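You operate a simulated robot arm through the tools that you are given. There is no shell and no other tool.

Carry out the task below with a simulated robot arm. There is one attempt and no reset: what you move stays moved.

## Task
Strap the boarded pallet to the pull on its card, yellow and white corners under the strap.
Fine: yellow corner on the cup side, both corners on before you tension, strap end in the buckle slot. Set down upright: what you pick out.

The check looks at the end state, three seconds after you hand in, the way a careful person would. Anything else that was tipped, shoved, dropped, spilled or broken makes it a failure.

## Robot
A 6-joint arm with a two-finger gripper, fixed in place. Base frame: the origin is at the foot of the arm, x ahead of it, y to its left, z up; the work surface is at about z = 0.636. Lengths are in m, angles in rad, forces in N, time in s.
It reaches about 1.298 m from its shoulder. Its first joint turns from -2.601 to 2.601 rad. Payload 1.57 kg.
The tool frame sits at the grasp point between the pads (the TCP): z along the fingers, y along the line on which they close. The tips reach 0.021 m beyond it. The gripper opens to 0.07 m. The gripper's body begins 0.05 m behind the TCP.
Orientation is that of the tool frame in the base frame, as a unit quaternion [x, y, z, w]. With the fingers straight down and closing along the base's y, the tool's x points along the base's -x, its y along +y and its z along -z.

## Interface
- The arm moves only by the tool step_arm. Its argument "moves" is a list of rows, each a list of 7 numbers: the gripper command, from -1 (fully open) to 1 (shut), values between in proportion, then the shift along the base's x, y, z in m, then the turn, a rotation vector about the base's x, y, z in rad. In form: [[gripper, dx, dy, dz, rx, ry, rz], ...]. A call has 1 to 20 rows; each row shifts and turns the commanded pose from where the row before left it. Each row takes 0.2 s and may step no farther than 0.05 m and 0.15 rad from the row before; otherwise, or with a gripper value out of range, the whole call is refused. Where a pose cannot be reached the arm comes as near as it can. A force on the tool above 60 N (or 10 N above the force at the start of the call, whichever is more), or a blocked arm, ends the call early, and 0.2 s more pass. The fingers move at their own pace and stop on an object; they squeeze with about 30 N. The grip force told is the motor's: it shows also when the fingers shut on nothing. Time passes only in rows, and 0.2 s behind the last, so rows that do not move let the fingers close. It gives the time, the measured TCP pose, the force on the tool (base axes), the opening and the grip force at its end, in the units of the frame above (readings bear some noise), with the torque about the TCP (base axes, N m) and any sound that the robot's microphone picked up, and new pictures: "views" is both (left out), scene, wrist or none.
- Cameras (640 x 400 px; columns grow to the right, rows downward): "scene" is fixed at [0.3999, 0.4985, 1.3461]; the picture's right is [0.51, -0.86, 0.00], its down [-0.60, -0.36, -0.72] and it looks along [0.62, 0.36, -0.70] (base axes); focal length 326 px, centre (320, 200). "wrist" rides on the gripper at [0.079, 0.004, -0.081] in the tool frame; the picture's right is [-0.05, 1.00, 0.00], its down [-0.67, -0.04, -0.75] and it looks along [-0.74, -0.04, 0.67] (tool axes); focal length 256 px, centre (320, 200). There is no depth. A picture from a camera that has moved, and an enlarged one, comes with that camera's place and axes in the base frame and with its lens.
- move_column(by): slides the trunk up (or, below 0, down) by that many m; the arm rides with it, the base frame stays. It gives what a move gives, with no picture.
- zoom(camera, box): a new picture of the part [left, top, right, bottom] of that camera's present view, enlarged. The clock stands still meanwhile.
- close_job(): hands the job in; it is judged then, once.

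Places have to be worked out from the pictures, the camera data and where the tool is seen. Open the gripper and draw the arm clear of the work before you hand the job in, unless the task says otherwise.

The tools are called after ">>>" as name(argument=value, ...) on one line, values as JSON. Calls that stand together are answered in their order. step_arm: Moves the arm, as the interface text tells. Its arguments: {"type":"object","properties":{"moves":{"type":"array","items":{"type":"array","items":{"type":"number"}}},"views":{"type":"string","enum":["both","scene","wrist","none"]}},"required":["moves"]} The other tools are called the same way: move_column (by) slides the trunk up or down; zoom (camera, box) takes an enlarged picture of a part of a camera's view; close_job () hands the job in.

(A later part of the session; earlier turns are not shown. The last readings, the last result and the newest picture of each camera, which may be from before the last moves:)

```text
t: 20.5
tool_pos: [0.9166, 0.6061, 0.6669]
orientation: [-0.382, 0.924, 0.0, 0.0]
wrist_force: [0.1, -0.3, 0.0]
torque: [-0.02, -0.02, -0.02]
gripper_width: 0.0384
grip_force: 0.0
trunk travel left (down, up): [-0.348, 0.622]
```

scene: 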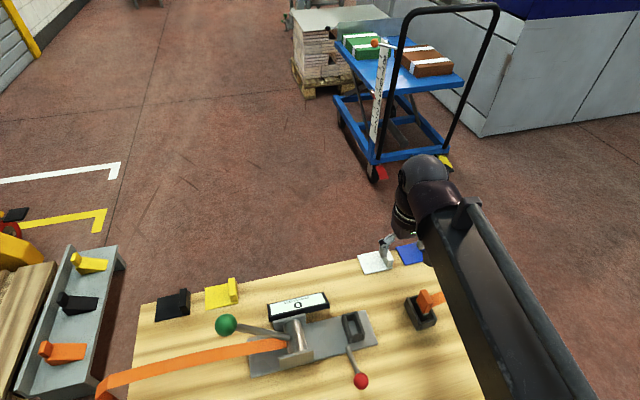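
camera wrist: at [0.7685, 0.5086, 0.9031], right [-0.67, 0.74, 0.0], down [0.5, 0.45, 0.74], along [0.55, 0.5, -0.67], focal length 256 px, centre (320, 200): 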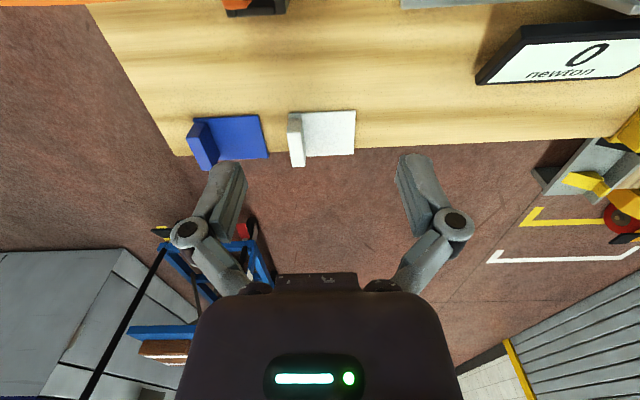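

The link is a box whose underside is about 0.175 m above the TCP, so yellow is feasible with care. The TCP is now at z=0.667 astride the white tab, so I close the fingers.

>>> step_arm(moves=[[1, 0, 0, 0, 0, 0, 0], [1, 0, 0, 0, 0, 0, 0], [1, 0, 0, 0, 0, 0, 0]], views="wrist")

```text
t: 21.3
tool_pos: [0.9166, 0.605, 0.6672]
orientation: [-0.381, 0.924, 0.0, 0.0]
wrist_force: [0.5, -1.0, 1.8]
torque: [0.01, 0.0, 0.02]
gripper_width: 0.015
grip_force: 30.2
trunk travel left (down, up): [-0.348, 0.622]
camera wrist: at [0.8562, 0.5524, 0.7494], right [-0.67, 0.74, 0.0], down [0.5, 0.45, 0.75], along [0.55, 0.5, -0.67], focal length 256 px, centre (320, 200)
```

wrist: 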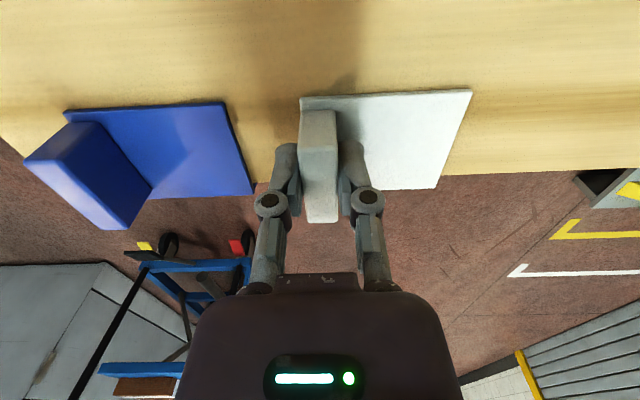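

The white tab is gripped at 0.015 m wide with 30 N. I lift it 0.08 m and look at its shape from the pictures.

>>> move_column(by=0.08)

>>> step_arm(moves=[[1, 0, 0, 0, 0, 0, 0]], views="both")

>>> zoom(camera="scene", box=[320, 180, 480, 300])

```text
t: 22.4
tool_pos: [0.9149, 0.6057, 0.7473]
orientation: [-0.382, 0.924, 0.0, 0.0]
wrist_force: [-0.2, 0.8, -0.8]
torque: [0.0, -0.01, 0.04]
gripper_width: 0.0151
grip_force: 30.3
trunk travel left (down, up): [-0.428, 0.542]
```

```text
t: 22.9
tool_pos: [0.916, 0.6061, 0.7476]
orientation: [-0.381, 0.925, 0.0, 0.001]
wrist_force: [0.6, 0.3, -0.6]
torque: [0.02, -0.01, -0.02]
gripper_width: 0.015
grip_force: 29.8
trunk travel left (down, up): [-0.428, 0.542]
camera wrist: at [0.8563, 0.5525, 0.829], right [-0.67, 0.74, 0.0], down [0.5, 0.45, 0.74], along [0.55, 0.5, -0.67], focal length 256 px, centre (320, 200)
```

scene: 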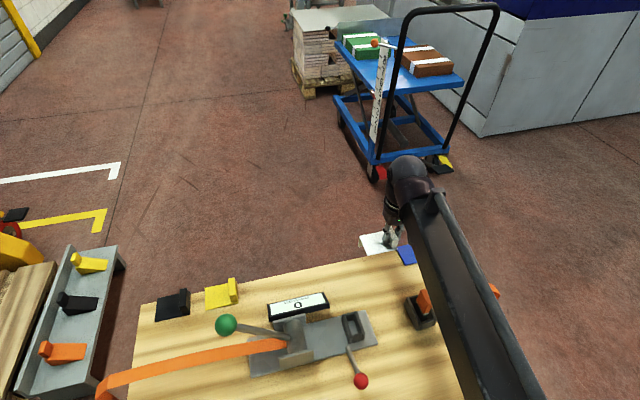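
wrist: 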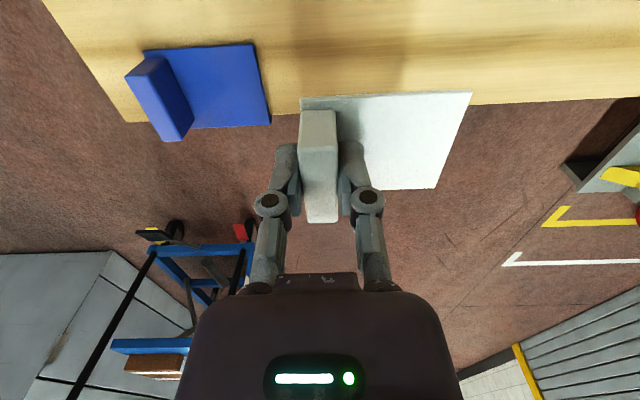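

```text
3.33 times, centred on (400, 240) of scene
camera zoom: at [0.3999, 0.4985, 1.3461], right [0.51, -0.86, 0.0], down [-0.6, -0.36, -0.72], along [0.62, 0.36, -0.7], focal length 1087 px, centre (53, 67)
```

zoom: 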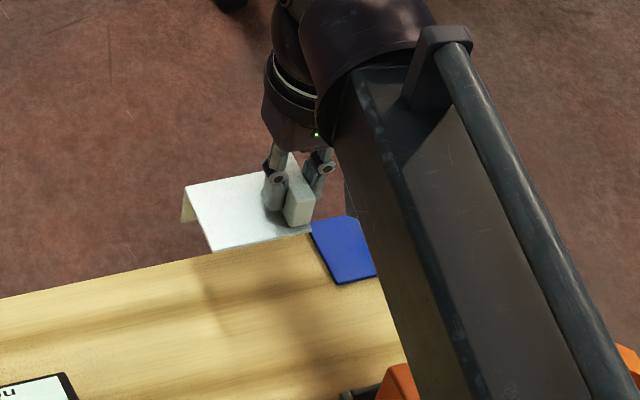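

The lifted white piece clearly shows a lip hanging on its far side, so these are edge angles and white belongs on the left end rotated +90°. I raise it and carry it to the far side of the strap at the left edge (s≈-0.354, w≈0.10 → (0.477, 0.982)), turning on the way.

>>> move_column(by=0.15)

>>> step_arm(moves=[[1, -0.0337, 0.0289, 0, 0, 0, 0.1208], [1, -0.0337, 0.0289, 0, 0, 0, 0.1208], [1, -0.0337, 0.0289, 0, 0, 0, 0.1208], [1, -0.0337, 0.0289, 0, 0, 0, 0.1208], [1, -0.0337, 0.0289, 0, 0, 0, 0.1208], [1, -0.0337, 0.0289, 0, 0, 0, 0.1208], [1, -0.0337, 0.0289, 0, 0, 0, 0.1208], [1, -0.0337, 0.0289, 0, 0, 0, 0.1208], [1, -0.0337, 0.0289, 0, 0, 0, 0.1208], [1, -0.0337, 0.0289, 0, 0, 0, 0.1208], [1, -0.0337, 0.0289, 0, 0, 0, 0.1208], [1, -0.0337, 0.0289, 0, 0, 0, 0.1208], [1, -0.0337, 0.0289, 0, 0, 0, 0.1212]], views="both")

```text
t: 24.6
tool_pos: [0.9164, 0.6054, 0.8971]
orientation: [-0.382, 0.924, -0.001, 0.0]
wrist_force: [0.4, 0.7, -0.5]
torque: [0.0, 0.0, -0.04]
gripper_width: 0.0154
grip_force: 30.2
trunk travel left (down, up): [-0.578, 0.392]
```

```text
t: 27.4
tool_pos: [0.4769, 0.9815, 0.8959]
orientation: [0.924, -0.383, 0.0, 0.001]
wrist_force: [-0.2, 0.0, -0.8]
torque: [-0.02, 0.01, -0.01]
gripper_width: 0.0154
grip_force: 29.6
trunk travel left (down, up): [-0.578, 0.392]
camera wrist: at [0.5296, 0.9231, 0.979], right [-0.74, -0.67, 0.0], down [-0.45, 0.5, 0.74], along [-0.5, 0.55, -0.67], focal length 256 px, centre (320, 200)
```

scene: 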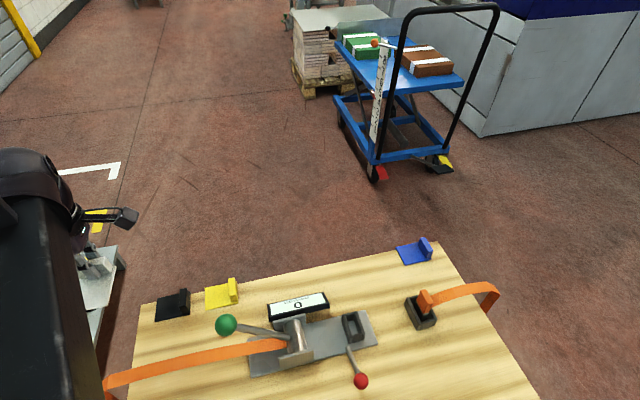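
wrist: 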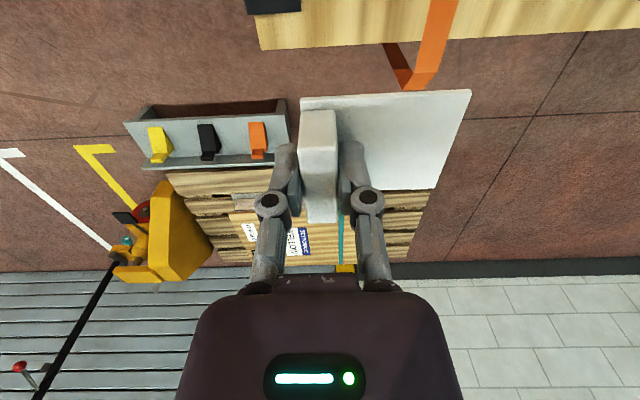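

White piece is held well; the strap at the left end bends just beyond the board edge. I zoom in to measure the board edge and strap position from here.

>>> zoom(camera="wrist", box=[240, 0, 480, 140])

>>> zoom(camera="scene", box=[80, 320, 240, 400])

```text
2.67 times, centred on (360, 70) of wrist
camera zoom: at [0.5296, 0.9231, 0.979], right [-0.74, -0.67, 0.0], down [-0.45, 0.5, 0.74], along [-0.5, 0.55, -0.67], focal length 683 px, centre (213, 547)
```

zoom: 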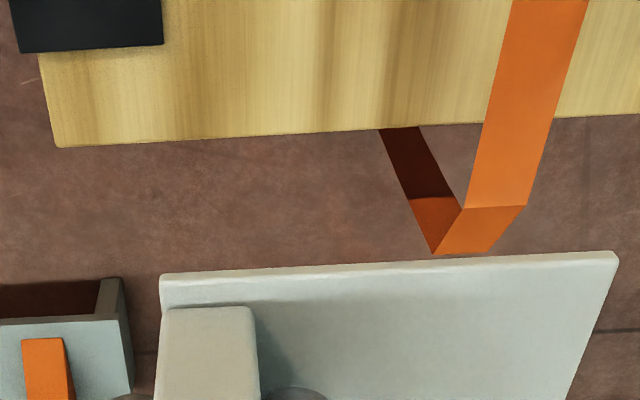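

```text
4.00 times, centred on (160, 360) of scene
camera zoom: at [0.3999, 0.4985, 1.3461], right [0.51, -0.86, 0.0], down [-0.6, -0.36, -0.72], along [0.62, 0.36, -0.7], focal length 1304 px, centre (960, -440)
```

zoom: 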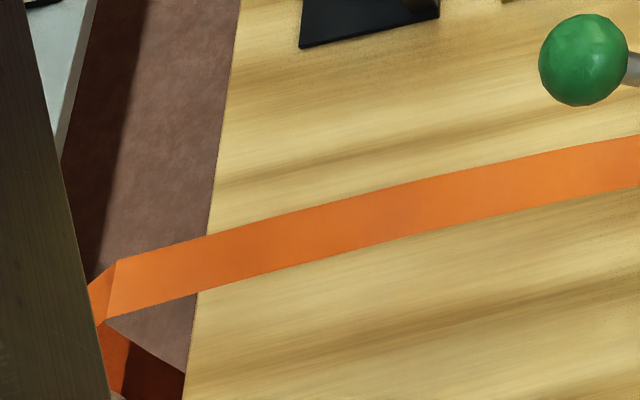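

From two views the strap at the left end runs at w≈-0.026…0.000, bends at s≈-0.39 about 0.05 m above the board, and the board's left edge is s≈-0.380. I lower the white piece on the far side of the strap, lip just outside the edge, in two stages.

>>> step_arm(moves=[[1, -0.0028, 0.0028, 0, 0, 0, 0], [1, 0, 0, 0, 0, 0, 0]], views="none")

>>> move_column(by=-0.18)

>>> zoom(camera="wrist", box=[180, 0, 500, 200])

>>> zoom(camera="scene", box=[0, 200, 260, 400])

```text
t: 28.0
tool_pos: [0.4731, 0.9853, 0.8978]
orientation: [0.923, -0.384, 0.0, 0.0]
wrist_force: [0.2, -1.0, 0.0]
torque: [-0.02, -0.01, 0.03]
gripper_width: 0.015
grip_force: 30.4
trunk travel left (down, up): [-0.578, 0.392]
```

```text
t: 30.0
tool_pos: [0.475, 0.9842, 0.7172]
orientation: [0.924, -0.383, 0.0, 0.0]
wrist_force: [-0.7, 0.7, 0.1]
torque: [0.02, 0.0, 0.01]
gripper_width: 0.0149
grip_force: 29.4
trunk travel left (down, up): [-0.398, 0.572]
```

```text
2.00 times, centred on (340, 100) of wrist
camera zoom: at [0.5269, 0.9252, 0.7992], right [-0.74, -0.67, 0.0], down [-0.45, 0.5, 0.74], along [-0.5, 0.55, -0.67], focal length 512 px, centre (280, 400)
```

zoom: 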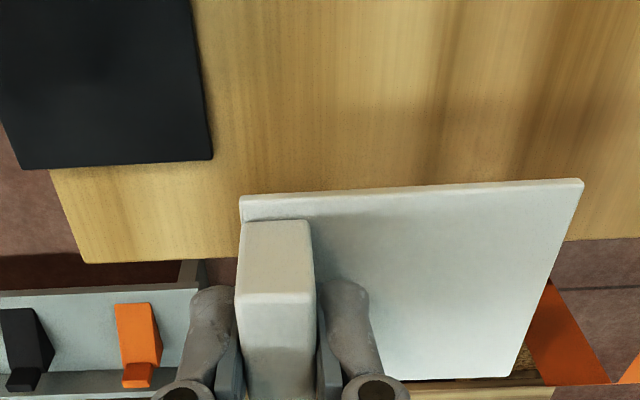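

```text
2.00 times, centred on (130, 300) of scene
camera zoom: at [0.3999, 0.4985, 1.3461], right [0.51, -0.86, 0.0], down [-0.6, -0.36, -0.72], along [0.62, 0.36, -0.7], focal length 652 px, centre (700, 0)
```

zoom: 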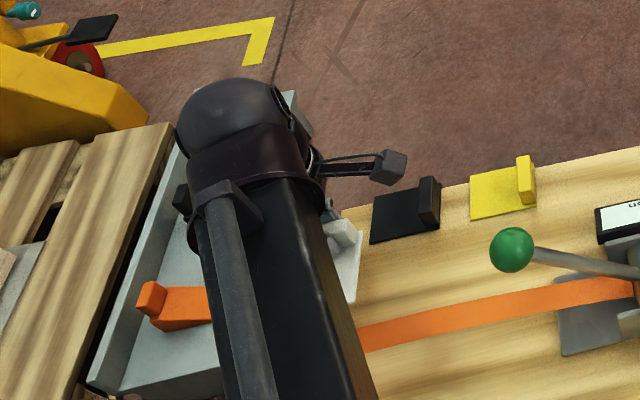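

The piece hangs parallel to the edge with the lip outside; nothing in its way. I lower the remaining 0.045 m to 5 mm above seat height.

>>> move_column(by=-0.045)

>>> step_arm(moves=[[1, 0, 0, 0, 0, 0, 0]], views="wrist")

>>> zoom(camera="wrist", box=[180, 20, 500, 220])

```text
t: 30.9
tool_pos: [0.4755, 0.9843, 0.6712]
orientation: [0.923, -0.384, 0.001, 0.0]
wrist_force: [-0.4, -0.1, -0.3]
torque: [0.03, -0.06, 0.04]
gripper_width: 0.0148
grip_force: 30.4
trunk travel left (down, up): [-0.353, 0.617]
```

```text
t: 31.3
tool_pos: [0.4741, 0.9842, 0.6718]
orientation: [0.924, -0.383, 0.0, 0.0]
wrist_force: [0.1, -0.6, -1.5]
torque: [0.04, -0.01, 0.0]
gripper_width: 0.015
grip_force: 30.3
trunk travel left (down, up): [-0.353, 0.617]
camera wrist: at [0.5269, 0.9253, 0.7541], right [-0.74, -0.67, 0.0], down [-0.45, 0.5, 0.74], along [-0.5, 0.55, -0.67], focal length 256 px, centre (320, 200)
```

wrist: 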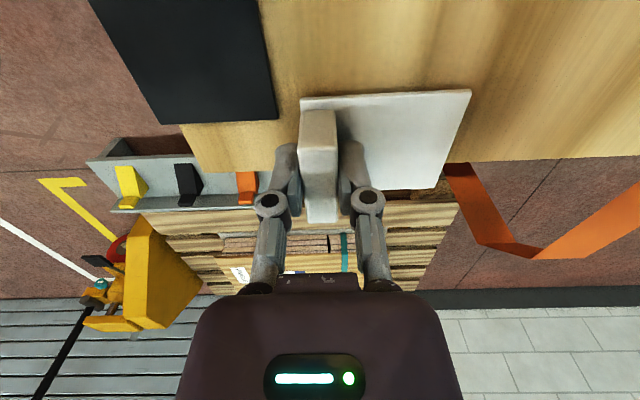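

```text
2.00 times, centred on (340, 120) of wrist
camera zoom: at [0.5269, 0.9253, 0.7541], right [-0.74, -0.67, 0.0], down [-0.45, 0.5, 0.74], along [-0.5, 0.55, -0.67], focal length 512 px, centre (280, 360)
```

zoom: 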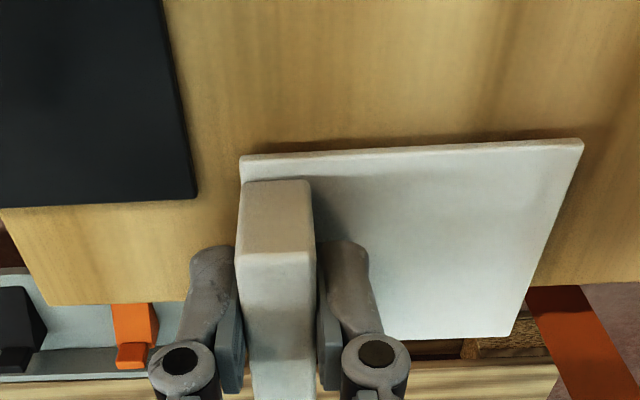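

The white plate hovers ~5 mm above the board, lip about 1 cm outside the edge. I slide it under the strap by moving 0.053 m toward the near side.

>>> step_arm(moves=[[1, -0.0125, -0.0125, 0, 0, 0, 0], [1, -0.0125, -0.0125, 0, 0, 0, 0], [1, -0.0125, -0.0125, 0, 0, 0, 0], [1, 0, 0, 0, 0, 0, 0]], views="both")

>>> zoom(camera="wrist", box=[260, 20, 580, 220])

```text
t: 32.3
tool_pos: [0.4379, 0.946, 0.6715]
orientation: [0.923, -0.384, 0.0, -0.001]
wrist_force: [-0.4, -0.1, -0.8]
torque: [0.02, -0.03, 0.0]
gripper_width: 0.015
grip_force: 29.7
trunk travel left (down, up): [-0.353, 0.617]
camera wrist: at [0.4908, 0.8871, 0.7542], right [-0.74, -0.67, 0.0], down [-0.45, 0.5, 0.74], along [-0.5, 0.55, -0.67], focal length 256 px, centre (320, 200)
```

scene: 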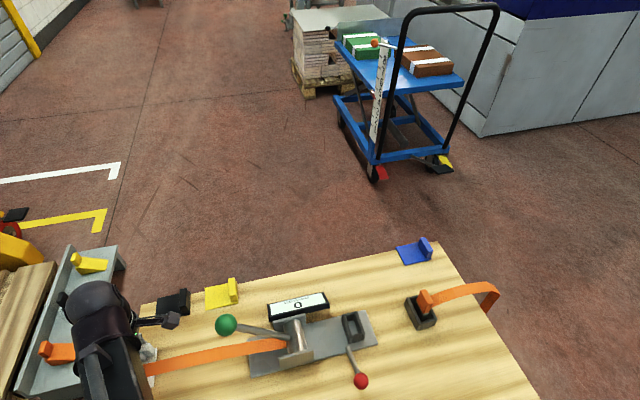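
wrist: 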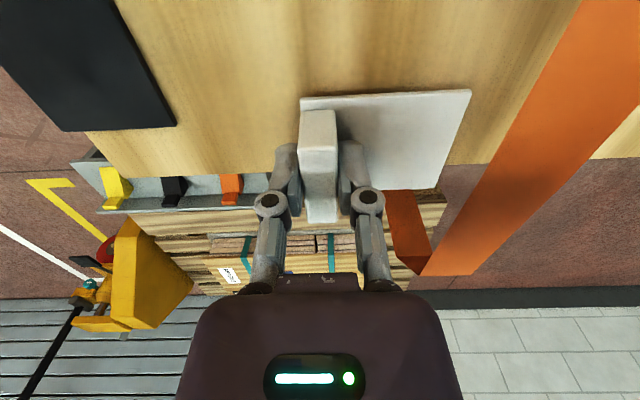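

```text
2.00 times, centred on (420, 120) of wrist
camera zoom: at [0.4908, 0.8871, 0.7542], right [-0.74, -0.67, 0.0], down [-0.45, 0.5, 0.74], along [-0.5, 0.55, -0.67], focal length 512 px, centre (120, 360)
```

zoom: 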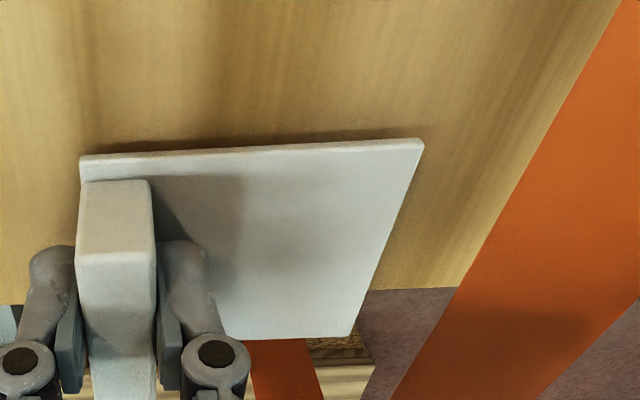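

The plate is now at the strap (plate end at w≈-0.021). I lower it 4 mm to the board and then nudge it inward in small steps to bring the lip to the edge.

>>> move_column(by=-0.004)

>>> step_arm(moves=[[1, 0.0021, -0.0021, 0, 0, 0, 0], [1, 0.0021, -0.0021, 0, 0, 0, 0]], views="none")

```text
t: 32.8
tool_pos: [0.4378, 0.9465, 0.667]
orientation: [0.924, -0.383, 0.0, 0.0]
wrist_force: [-0.1, 1.3, 0.0]
torque: [-0.03, -0.02, 0.02]
gripper_width: 0.0152
grip_force: 30.2
trunk travel left (down, up): [-0.349, 0.621]
```

```text
t: 33.4
tool_pos: [0.4409, 0.9432, 0.6681]
orientation: [0.924, -0.384, 0.0, 0.0]
wrist_force: [0.7, 0.8, -0.5]
torque: [0.07, 0.02, -0.03]
gripper_width: 0.015
grip_force: 30.1
trunk travel left (down, up): [-0.349, 0.621]
```

No contact force yet at s≈-0.352; I continue inward in small steps.

>>> step_arm(moves=[[1, 0.0014, -0.0014, 0, 0, 0, 0], [1, 0.0014, -0.0014, 0, 0, 0, 0]], views="none")

>>> step_arm(moves=[[1, 0.0, 0.0, 0, 0, 0, 0]], views="wrist")

>>> zoom(camera="wrist", box=[260, 20, 580, 220])

```text
t: 34.0
tool_pos: [0.4429, 0.9413, 0.6689]
orientation: [0.924, -0.382, -0.001, 0.0]
wrist_force: [-12.2, 16.8, 1.8]
torque: [0.68, 0.52, -0.05]
gripper_width: 0.0152
grip_force: 29.6
trunk travel left (down, up): [-0.349, 0.621]
```

```text
t: 34.4
tool_pos: [0.4419, 0.9413, 0.6678]
orientation: [0.924, -0.382, -0.001, 0.001]
wrist_force: [-14.4, 19.1, 1.6]
torque: [0.51, 0.37, -0.05]
gripper_width: 0.0152
grip_force: 30.2
trunk travel left (down, up): [-0.349, 0.621]
camera wrist: at [0.4961, 0.8814, 0.7495], right [-0.74, -0.67, 0.0], down [-0.44, 0.5, 0.75], along [-0.5, 0.56, -0.67], focal length 256 px, centre (320, 200)
```

wrist: 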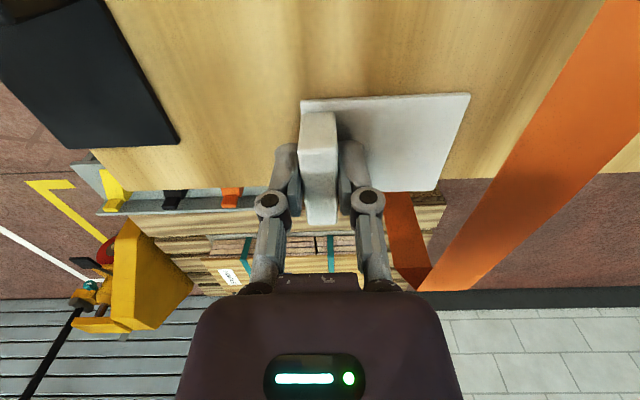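

```text
2.00 times, centred on (420, 120) of wrist
camera zoom: at [0.4961, 0.8814, 0.7495], right [-0.74, -0.67, 0.0], down [-0.44, 0.5, 0.75], along [-0.5, 0.56, -0.67], focal length 512 px, centre (120, 360)
```

zoom: 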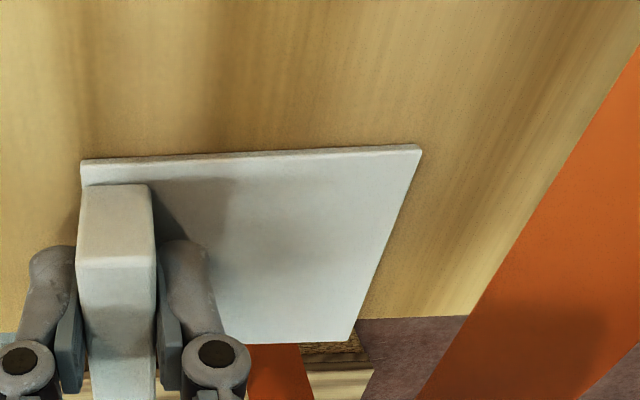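

Contact: about 22 N with the lip against the edge at s≈-0.350. I relax the push by 1.5 mm, then open the fingers moderately.

>>> step_arm(moves=[[1, -0.0012, 0.0012, 0, 0, 0, 0], [1, 0, 0, 0, 0, 0, 0]], views="none")

>>> step_arm(moves=[[0.1, 0, 0, 0, 0, 0, 0], [0.1, 0, 0, 0, 0, 0, 0], [0.1, 0, 0, 0, 0, 0, 0]], views="wrist")

```text
t: 35.0
tool_pos: [0.4439, 0.9412, 0.6675]
orientation: [0.924, -0.383, 0.0, 0.0]
wrist_force: [-10.8, 14.2, -1.0]
torque: [0.42, 0.36, -0.05]
gripper_width: 0.0152
grip_force: 30.2
trunk travel left (down, up): [-0.349, 0.621]
```

```text
t: 35.8
tool_pos: [0.4439, 0.9405, 0.6682]
orientation: [0.924, -0.383, -0.001, 0.0]
wrist_force: [0.5, 0.3, 0.4]
torque: [0.03, 0.03, 0.02]
gripper_width: 0.0316
grip_force: 0.1
trunk travel left (down, up): [-0.349, 0.621]
camera wrist: at [0.4969, 0.8809, 0.7502], right [-0.74, -0.67, 0.0], down [-0.45, 0.5, 0.74], along [-0.5, 0.55, -0.67], focal length 256 px, centre (320, 200)
```

wrist: 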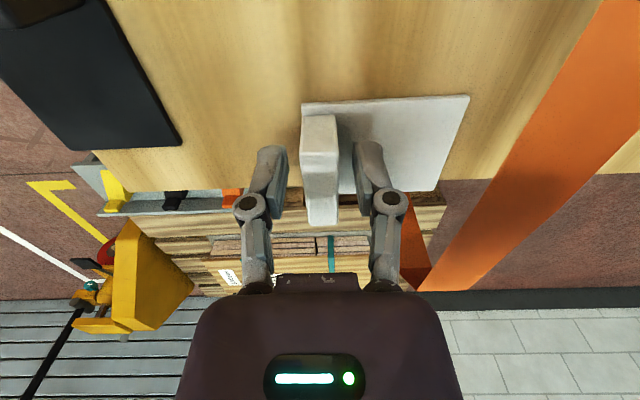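

White corner is released flush. I lift, shift to the tab's outer side, close the fingers and will push the tab to centre the plate under the strap.

>>> move_column(by=0.055)

>>> step_arm(moves=[[1, 0.0107, 0.0107, 0, 0, 0, 0], [1, 0.0107, 0.0107, 0, 0, 0, 0], [1, 0, 0, 0, 0, 0, 0], [1, 0, 0, 0, 0, 0, 0]], views="both")

>>> zoom(camera="wrist", box=[220, 20, 540, 220])

```text
t: 36.8
tool_pos: [0.4439, 0.9402, 0.7228]
orientation: [0.924, -0.383, 0.0, 0.0]
wrist_force: [-0.2, -0.9, 0.2]
torque: [0.0, -0.03, 0.01]
gripper_width: 0.0316
grip_force: 0.0
trunk travel left (down, up): [-0.404, 0.566]
```

```text
t: 37.8
tool_pos: [0.4653, 0.9614, 0.7229]
orientation: [0.924, -0.383, 0.0, 0.0]
wrist_force: [-0.1, -0.1, 0.9]
torque: [0.01, 0.0, -0.03]
gripper_width: 0.0
grip_force: 28.3
trunk travel left (down, up): [-0.404, 0.566]
camera wrist: at [0.5186, 0.9018, 0.8052], right [-0.75, -0.67, 0.0], down [-0.44, 0.5, 0.74], along [-0.5, 0.56, -0.67], focal length 256 px, centre (320, 200)
```

scene: 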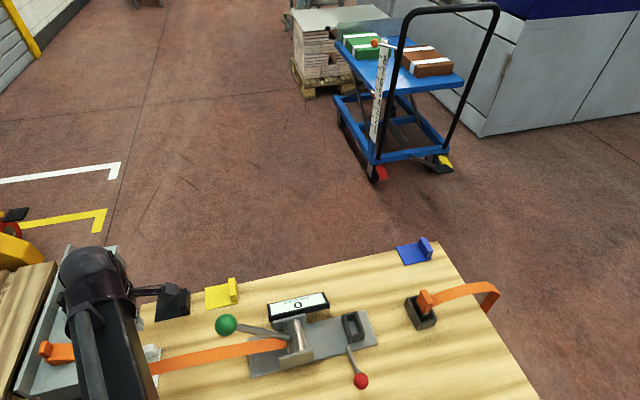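
wrist: 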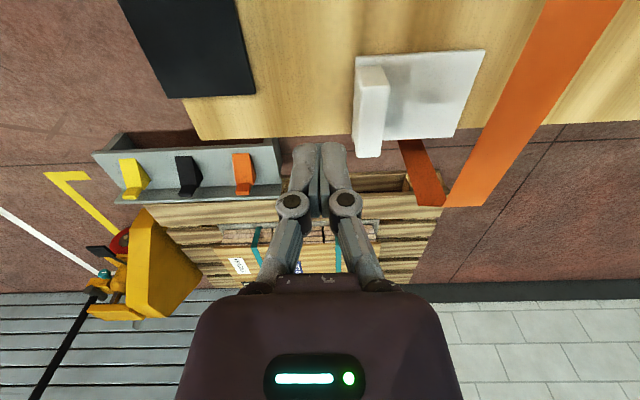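

```text
2.00 times, centred on (380, 120) of wrist
camera zoom: at [0.5186, 0.9018, 0.8052], right [-0.75, -0.67, 0.0], down [-0.44, 0.5, 0.74], along [-0.5, 0.56, -0.67], focal length 512 px, centre (200, 360)
```

zoom: 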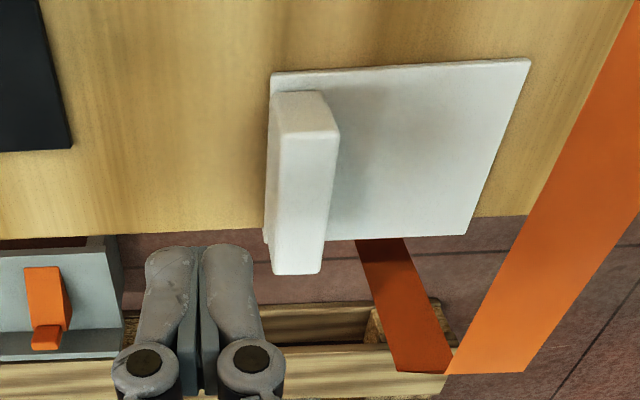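

Fingers are closed beside the tab (w≈0.077). I lower 0.05 m and push the tab toward the near side in small steps.

>>> move_column(by=-0.05)

>>> step_arm(moves=[[1, -0.005, -0.005, 0, 0, 0, 0], [1, -0.005, -0.005, 0, 0, 0, 0], [1, -0.005, -0.005, 0, 0, 0, 0], [1, -0.005, -0.005, 0, 0, 0, 0], [1, 0, 0, 0, 0, 0, 0]], views="wrist")

>>> zoom(camera="wrist", box=[220, 20, 540, 220])

```text
t: 38.7
tool_pos: [0.4655, 0.9608, 0.6733]
orientation: [0.923, -0.384, 0.001, 0.0]
wrist_force: [0.4, 1.3, 0.8]
torque: [0.03, 0.01, 0.04]
gripper_width: 0.0001
grip_force: 28.7
trunk travel left (down, up): [-0.354, 0.616]
```

```text
t: 39.9
tool_pos: [0.4455, 0.9418, 0.6735]
orientation: [0.924, -0.383, -0.001, 0.0]
wrist_force: [0.4, -0.8, 0.0]
torque: [0.02, -0.01, 0.02]
gripper_width: 0.0002
grip_force: 28.1
trunk travel left (down, up): [-0.354, 0.616]
camera wrist: at [0.498, 0.8827, 0.7552], right [-0.74, -0.67, 0.0], down [-0.45, 0.5, 0.74], along [-0.5, 0.55, -0.67], focal length 256 px, centre (320, 200)
```

wrist: 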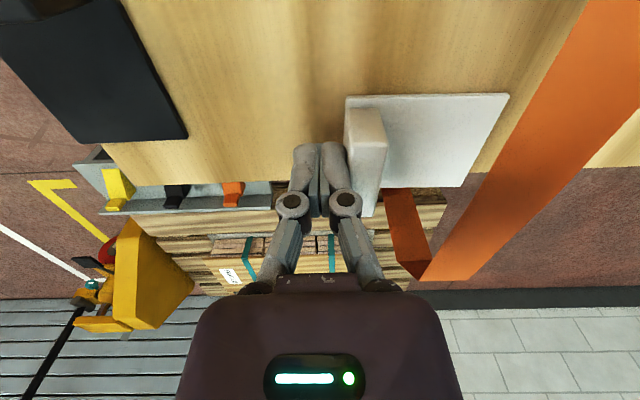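

```text
2.00 times, centred on (380, 120) of wrist
camera zoom: at [0.498, 0.8827, 0.7552], right [-0.74, -0.67, 0.0], down [-0.45, 0.5, 0.74], along [-0.5, 0.55, -0.67], focal length 512 px, centre (200, 360)
```

zoom: 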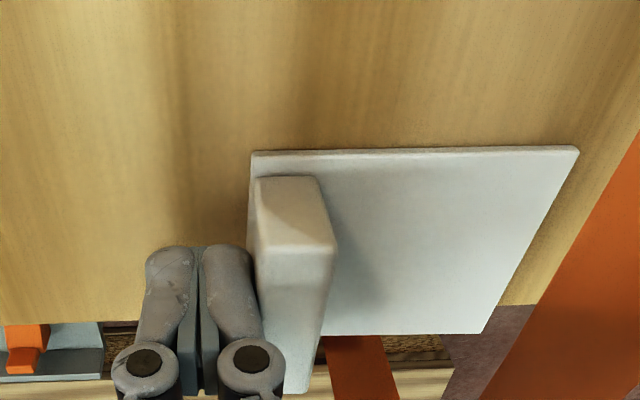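

The plate end is now at w≈-0.040 and the tab at ≈0.027, so the strap (−0.026…0) is centred on the white plate. I back off and rise to inspect.

>>> step_arm(moves=[[1, 0.01, 0.01, 0, 0, 0, 0], [1, 0.01, 0.01, 0, 0, 0, 0]], views="none")

>>> move_column(by=0.2)

>>> step_arm(moves=[[-1, 0.02, -0.02, 0, 0, 0, 0], [-1, 0.02, -0.02, 0, 0, 0, 0], [-1, 0.02, -0.02, 0, 0, 0, 0]], views="both")

>>> zoom(camera="wrist", box=[260, 20, 580, 220])

```text
t: 40.5
tool_pos: [0.4667, 0.9608, 0.6731]
orientation: [0.923, -0.384, 0.0, 0.0]
wrist_force: [0.6, 0.7, 0.3]
torque: [0.01, -0.01, -0.05]
gripper_width: 0.0
grip_force: 28.5
trunk travel left (down, up): [-0.354, 0.616]
```

```text
t: 42.6
tool_pos: [0.4661, 0.9606, 0.8729]
orientation: [0.923, -0.384, 0.0, 0.0]
wrist_force: [0.2, 0.0, 0.4]
torque: [-0.03, 0.04, 0.02]
gripper_width: 0.0
grip_force: 28.4
trunk travel left (down, up): [-0.554, 0.416]
```

```text
t: 43.5
tool_pos: [0.5254, 0.9028, 0.8726]
orientation: [0.923, -0.384, 0.0, 0.0]
wrist_force: [-0.9, 0.7, 0.7]
torque: [0.0, 0.0, 0.0]
gripper_width: 0.0699
grip_force: 0.1
trunk travel left (down, up): [-0.554, 0.416]
camera wrist: at [0.5792, 0.843, 0.9552], right [-0.74, -0.67, 0.0], down [-0.45, 0.5, 0.74], along [-0.5, 0.55, -0.67], focal length 256 px, centre (320, 200)
```

scene: 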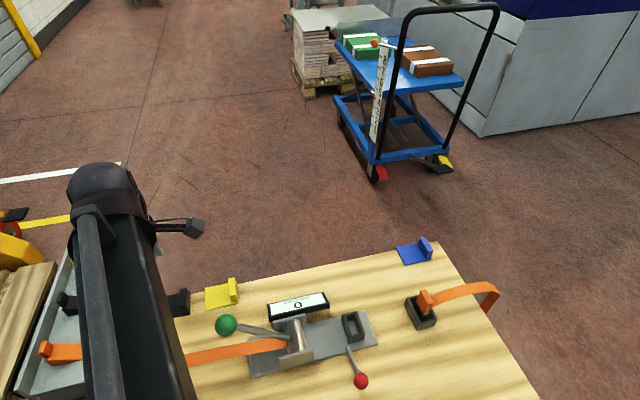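
wrist: 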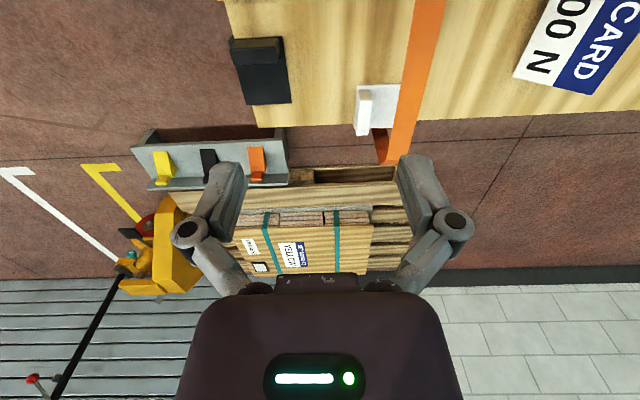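

```text
2.00 times, centred on (420, 120) of wrist
camera zoom: at [0.5792, 0.843, 0.9552], right [-0.74, -0.67, 0.0], down [-0.45, 0.5, 0.74], along [-0.5, 0.55, -0.67], focal length 512 px, centre (120, 360)
```

zoom: 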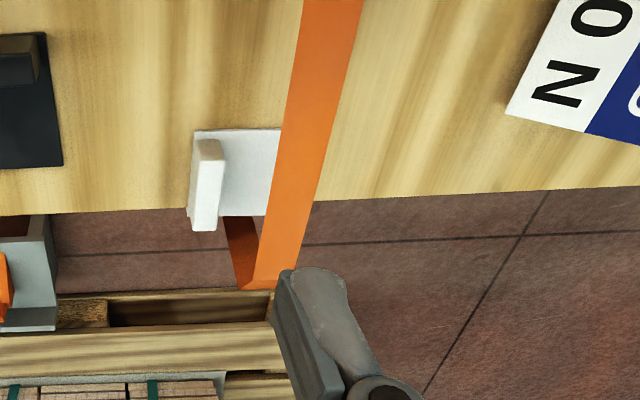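

White is on, flush and under the strap. Before picking yellow I move along +e1 with the fingers shut to see the green ball from this side and fix its height.

>>> step_arm(moves=[[1, 0.0283, -0.0283, 0, 0, 0, 0], [1, 0.0283, -0.0283, 0, 0, 0, 0], [1, 0.0283, -0.0283, 0, 0, 0, 0], [1, 0.0283, -0.0283, 0, 0, 0, 0], [1, 0.0283, -0.0283, 0, 0, 0, 0]], views="both")

>>> zoom(camera="wrist", box=[320, 60, 560, 260])

```text
t: 44.6
tool_pos: [0.6678, 0.7608, 0.8732]
orientation: [0.924, -0.383, 0.0, 0.0]
wrist_force: [0.6, -0.1, -0.7]
torque: [0.0, -0.03, 0.04]
gripper_width: 0.0001
grip_force: 28.5
trunk travel left (down, up): [-0.554, 0.416]
camera wrist: at [0.7212, 0.7009, 0.9552], right [-0.74, -0.67, 0.0], down [-0.45, 0.5, 0.75], along [-0.5, 0.55, -0.67], focal length 256 px, centre (320, 200)
```

scene: 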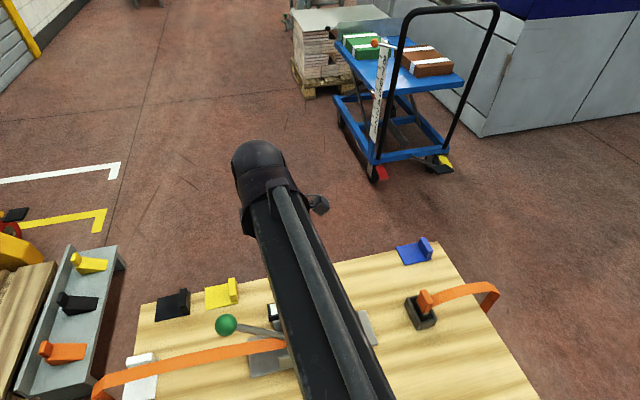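
wrist: 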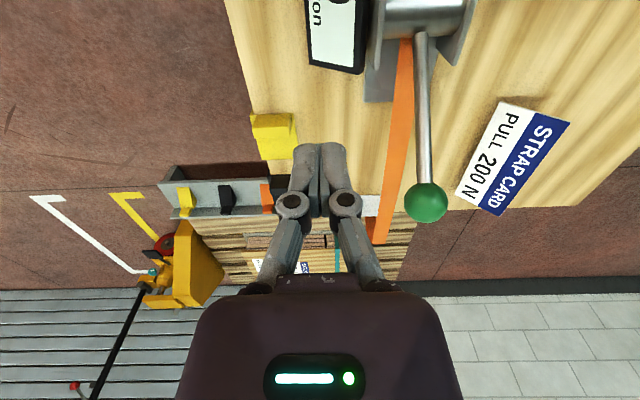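

```text
2.00 times, centred on (440, 160) of wrist
camera zoom: at [0.7212, 0.7009, 0.9552], right [-0.74, -0.67, 0.0], down [-0.45, 0.5, 0.75], along [-0.5, 0.55, -0.67], focal length 512 px, centre (80, 280)
```

zoom: 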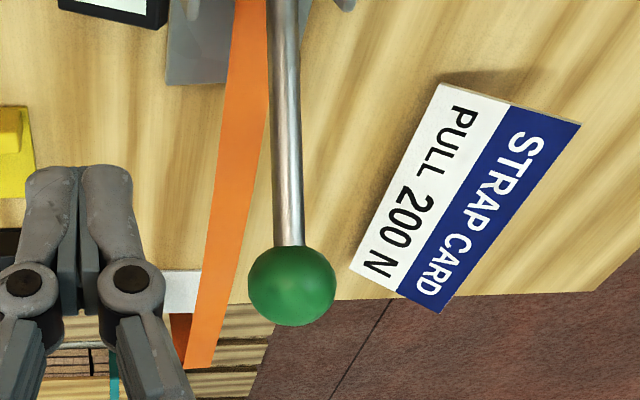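

The green ball is at about (0.537, 0.765, 0.800), top ≈0.82, so with the TCP at 0.675 the link's underside clears it by ~3 cm. I turn back to yaw 45° and move above the yellow tab.

>>> step_arm(moves=[[-0.14, -0.0025, 0.0108, 0, 0, 0, -0.1428], [-0.14, -0.0025, 0.0108, 0, 0, 0, -0.1428], [-0.14, -0.0025, 0.0108, 0, 0, 0, -0.1428], [-0.14, -0.0025, 0.0108, 0, 0, 0, -0.1428], [-0.14, -0.0025, 0.0108, 0, 0, 0, -0.1428], [-0.14, -0.0025, 0.0108, 0, 0, 0, -0.1428], [-0.14, -0.0025, 0.0108, 0, 0, 0, -0.1428], [-0.14, -0.0025, 0.0108, 0, 0, 0, -0.1428], [-0.14, -0.0025, 0.0108, 0, 0, 0, -0.1428], [-0.14, -0.0025, 0.0108, 0, 0, 0, -0.1428], [-0.14, -0.0025, 0.0108, 0, 0, 0, -0.1428]], views="none")

>>> move_column(by=-0.16)

>>> zoom(camera="wrist", box=[160, 20, 480, 220])

>>> zoom(camera="scene", box=[120, 130, 340, 400])

```text
t: 47.0
tool_pos: [0.6386, 0.8794, 0.8725]
orientation: [-0.381, 0.924, 0.0, 0.0]
wrist_force: [-0.6, -0.2, 1.5]
torque: [-0.04, 0.0, -0.01]
gripper_width: 0.0401
grip_force: 0.0
trunk travel left (down, up): [-0.554, 0.416]
```

```text
t: 48.9
tool_pos: [0.6396, 0.878, 0.714]
orientation: [-0.382, 0.924, 0.0, 0.0]
wrist_force: [0.2, 0.1, 0.5]
torque: [0.0, 0.03, 0.01]
gripper_width: 0.04
grip_force: 0.1
trunk travel left (down, up): [-0.394, 0.576]
```

```text
2.00 times, centred on (320, 120) of wrist
camera zoom: at [0.5806, 0.826, 0.7952], right [-0.67, 0.74, 0.0], down [0.5, 0.45, 0.75], along [0.55, 0.5, -0.67], focal length 512 px, centre (320, 360)
```

zoom: 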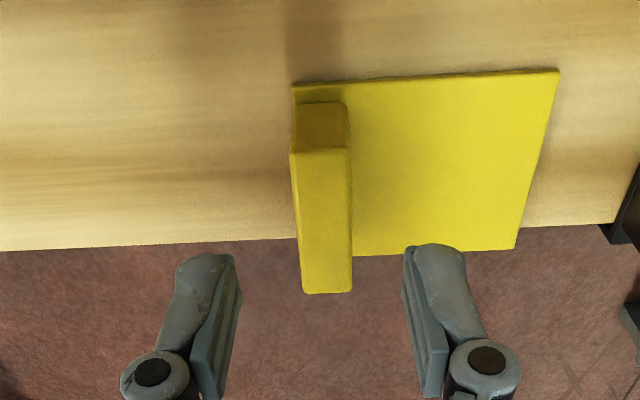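

```text
1.48 times, centred on (230, 265) of scene
camera zoom: at [0.3999, 0.4985, 1.3461], right [0.51, -0.86, 0.0], down [-0.6, -0.36, -0.72], along [0.62, 0.36, -0.7], focal length 483 px, centre (453, 104)
```

zoom: 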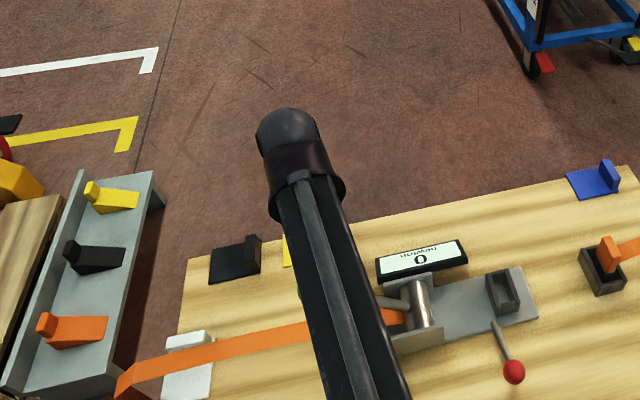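

The yellow tab is centred between the fingers. I lower in two steps, checking force in case the link meets the green ball.

>>> move_column(by=-0.02)

>>> move_column(by=-0.019)

```text
t: 49.5
tool_pos: [0.6393, 0.8794, 0.6936]
orientation: [-0.381, 0.924, 0.0, 0.0]
wrist_force: [-0.9, 0.1, -0.8]
torque: [0.01, -0.04, -0.02]
gripper_width: 0.0399
grip_force: 0.1
trunk travel left (down, up): [-0.374, 0.596]
```

```text
t: 50.2
tool_pos: [0.6408, 0.8788, 0.6748]
orientation: [-0.382, 0.924, 0.0, -0.001]
wrist_force: [1.3, 0.4, -0.2]
torque: [-0.01, 0.03, 0.01]
gripper_width: 0.0399
grip_force: 0.1
trunk travel left (down, up): [-0.355, 0.615]
```

The TCP is at z=0.675 with no contact forces. I close on the yellow tab.

>>> step_arm(moves=[[1, 0, 0, 0, 0, 0, 0], [1, 0, 0, 0, 0, 0, 0], [1, 0, 0, 0, 0, 0, 0]], views="wrist")

>>> move_column(by=0.05)

>>> zoom(camera="wrist", box=[160, 20, 480, 220])

>>> zoom(camera="scene", box=[120, 130, 340, 400])

```text
t: 51.0
tool_pos: [0.6395, 0.8784, 0.6731]
orientation: [-0.382, 0.924, 0.001, 0.0]
wrist_force: [0.2, 0.3, 2.3]
torque: [0.01, 0.0, 0.0]
gripper_width: 0.0153
grip_force: 30.2
trunk travel left (down, up): [-0.355, 0.615]
camera wrist: at [0.5805, 0.826, 0.7564], right [-0.67, 0.74, 0.0], down [0.5, 0.45, 0.75], along [0.55, 0.5, -0.67], focal length 256 px, centre (320, 200)
```

wrist: 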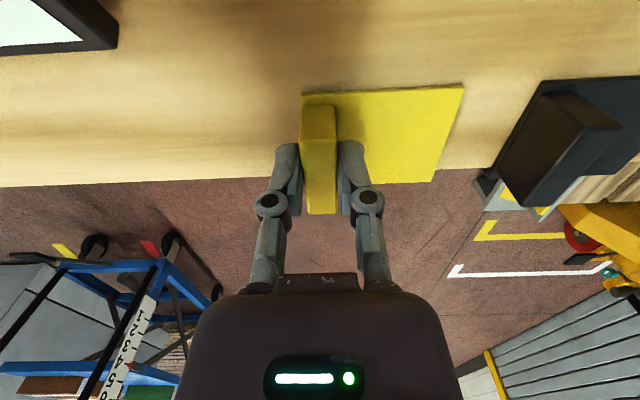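

```text
t: 51.9
tool_pos: [0.64, 0.8794, 0.7242]
orientation: [-0.382, 0.924, 0.0, 0.0]
wrist_force: [-0.4, 0.4, -0.7]
torque: [0.02, -0.01, 0.02]
gripper_width: 0.015
grip_force: 29.2
trunk travel left (down, up): [-0.405, 0.565]
```

```text
2.00 times, centred on (320, 120) of wrist
camera zoom: at [0.5807, 0.8262, 0.806], right [-0.67, 0.74, 0.0], down [0.5, 0.45, 0.74], along [0.55, 0.5, -0.67], focal length 512 px, centre (320, 360)
```

zoom: 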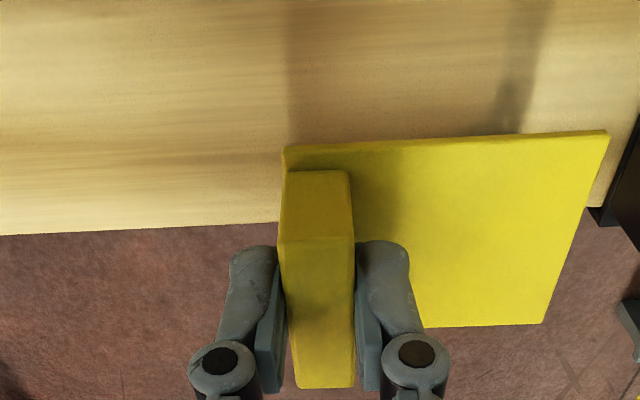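

```text
1.48 times, centred on (230, 265) of scene
camera zoom: at [0.3999, 0.4985, 1.3461], right [0.51, -0.86, 0.0], down [-0.6, -0.36, -0.72], along [0.62, 0.36, -0.7], focal length 483 px, centre (453, 104)
```

zoom: 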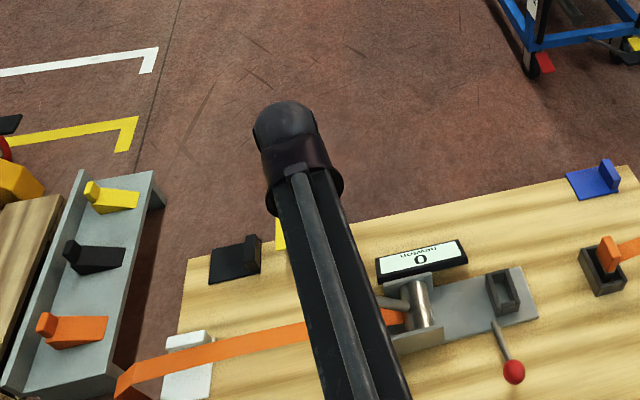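

Yellow is held (0.015 m, 29 N). I raise it to about 0.93 and carry it to the near side of the strap at the right (cup) end, turning −90° on the way.

>>> move_column(by=0.2)

>>> step_arm(moves=[[1, 0.0143, -0.0423, 0, 0, 0, -0.1208], [1, 0.0143, -0.0423, 0, 0, 0, -0.1208], [1, 0.0143, -0.0423, 0, 0, 0, -0.1208], [1, 0.0143, -0.0423, 0, 0, 0, -0.1208], [1, 0.0143, -0.0423, 0, 0, 0, -0.1208], [1, 0.0143, -0.0423, 0, 0, 0, -0.1208], [1, 0.0143, -0.0423, 0, 0, 0, -0.1208], [1, 0.0143, -0.0423, 0, 0, 0, -0.1208], [1, 0.0143, -0.0423, 0, 0, 0, -0.1208], [1, 0.0143, -0.0423, 0, 0, 0, -0.1208], [1, 0.0143, -0.0423, 0, 0, 0, -0.1208], [1, 0.0143, -0.0423, 0, 0, 0, -0.1208], [1, 0.0143, -0.0423, 0, 0, 0, -0.1212]], views="both")

>>> zoom(camera="wrist", box=[200, 0, 520, 180])

>>> zoom(camera="scene", box=[360, 220, 560, 380])

```text
t: 54.1
tool_pos: [0.6389, 0.8794, 0.9238]
orientation: [-0.382, 0.924, 0.0, 0.0]
wrist_force: [-0.1, -1.2, -0.5]
torque: [0.02, -0.07, 0.0]
gripper_width: 0.0149
grip_force: 30.2
trunk travel left (down, up): [-0.605, 0.365]
```

```text
t: 56.9
tool_pos: [0.8255, 0.3265, 0.9237]
orientation: [0.384, 0.923, 0.0, 0.0]
wrist_force: [-0.2, 0.4, -1.3]
torque: [0.0, 0.03, 0.01]
gripper_width: 0.0152
grip_force: 29.8
trunk travel left (down, up): [-0.605, 0.365]
camera wrist: at [0.772, 0.3851, 1.0062], right [0.75, 0.67, 0.0], down [0.44, -0.5, 0.74], along [0.5, -0.56, -0.67], focal length 256 px, centre (320, 200)
```

scene: 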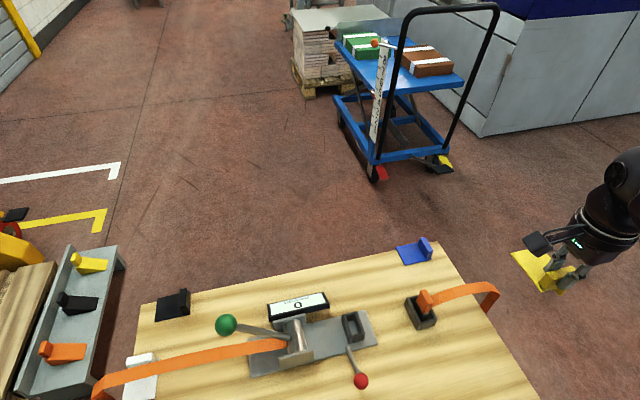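
wrist: 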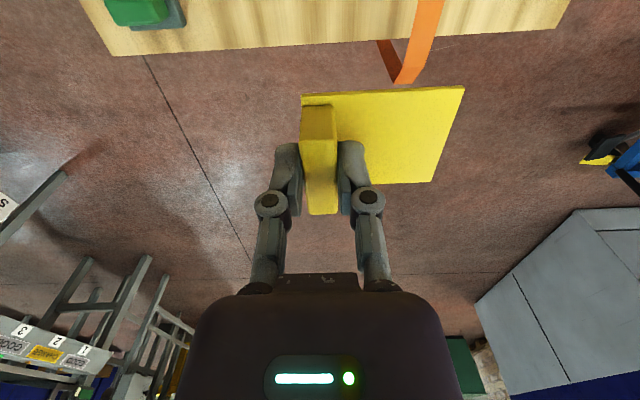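

```text
2.00 times, centred on (360, 90) of wrist
camera zoom: at [0.772, 0.3851, 1.0062], right [0.75, 0.67, 0.0], down [0.44, -0.5, 0.74], along [0.5, -0.56, -0.67], focal length 512 px, centre (240, 420)
```

zoom: 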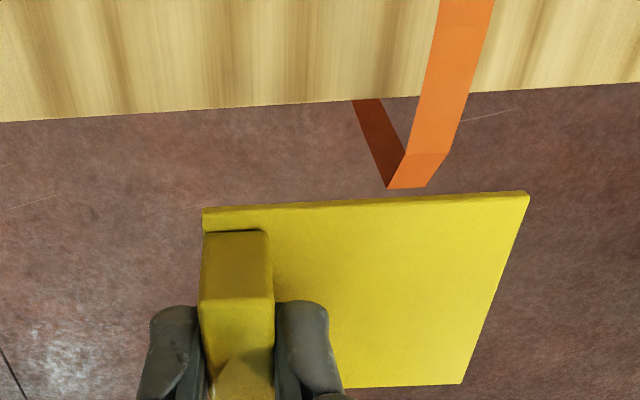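

```text
2.50 times, centred on (460, 300) of scene
camera zoom: at [0.3999, 0.4985, 1.3461], right [0.51, -0.86, 0.0], down [-0.6, -0.36, -0.72], along [0.62, 0.36, -0.7], focal length 815 px, centre (-30, -50)
```

zoom: 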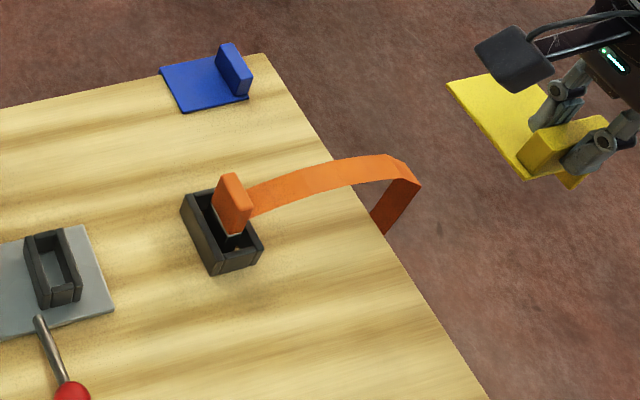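

The strap at this end runs at w≈-0.026…0.001, bending at s≈0.396, z≈0.695; the board edge is s≈0.385. There is also a green item on the board's near-right corner, so I look at that before placing yellow.

>>> zoom(camera="wrist", box=[60, 0, 220, 80])

>>> zoom(camera="wrist", box=[0, 180, 200, 400])

```text
4.00 times, centred on (140, 40) of wrist
camera zoom: at [0.772, 0.3851, 1.0062], right [0.75, 0.67, 0.0], down [0.44, -0.5, 0.74], along [0.5, -0.56, -0.67], focal length 1024 px, centre (1040, 840)
```

zoom: 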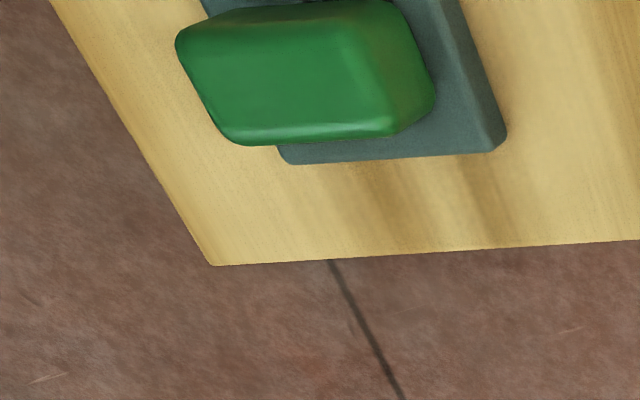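

```text
1.82 times, centred on (100, 290) of wrist
camera zoom: at [0.772, 0.3851, 1.0062], right [0.75, 0.67, 0.0], down [0.44, -0.5, 0.74], along [0.5, -0.56, -0.67], focal length 465 px, centre (720, 36)
```

zoom: 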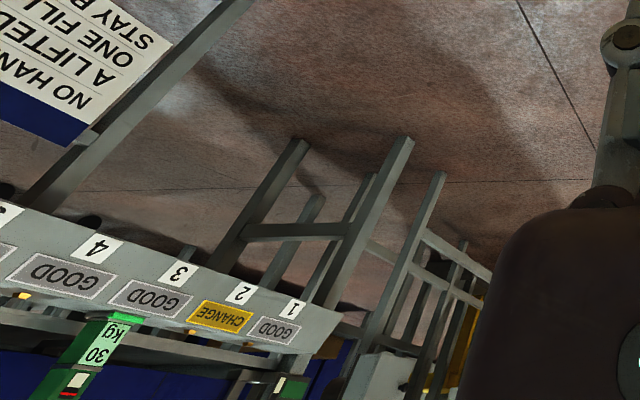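

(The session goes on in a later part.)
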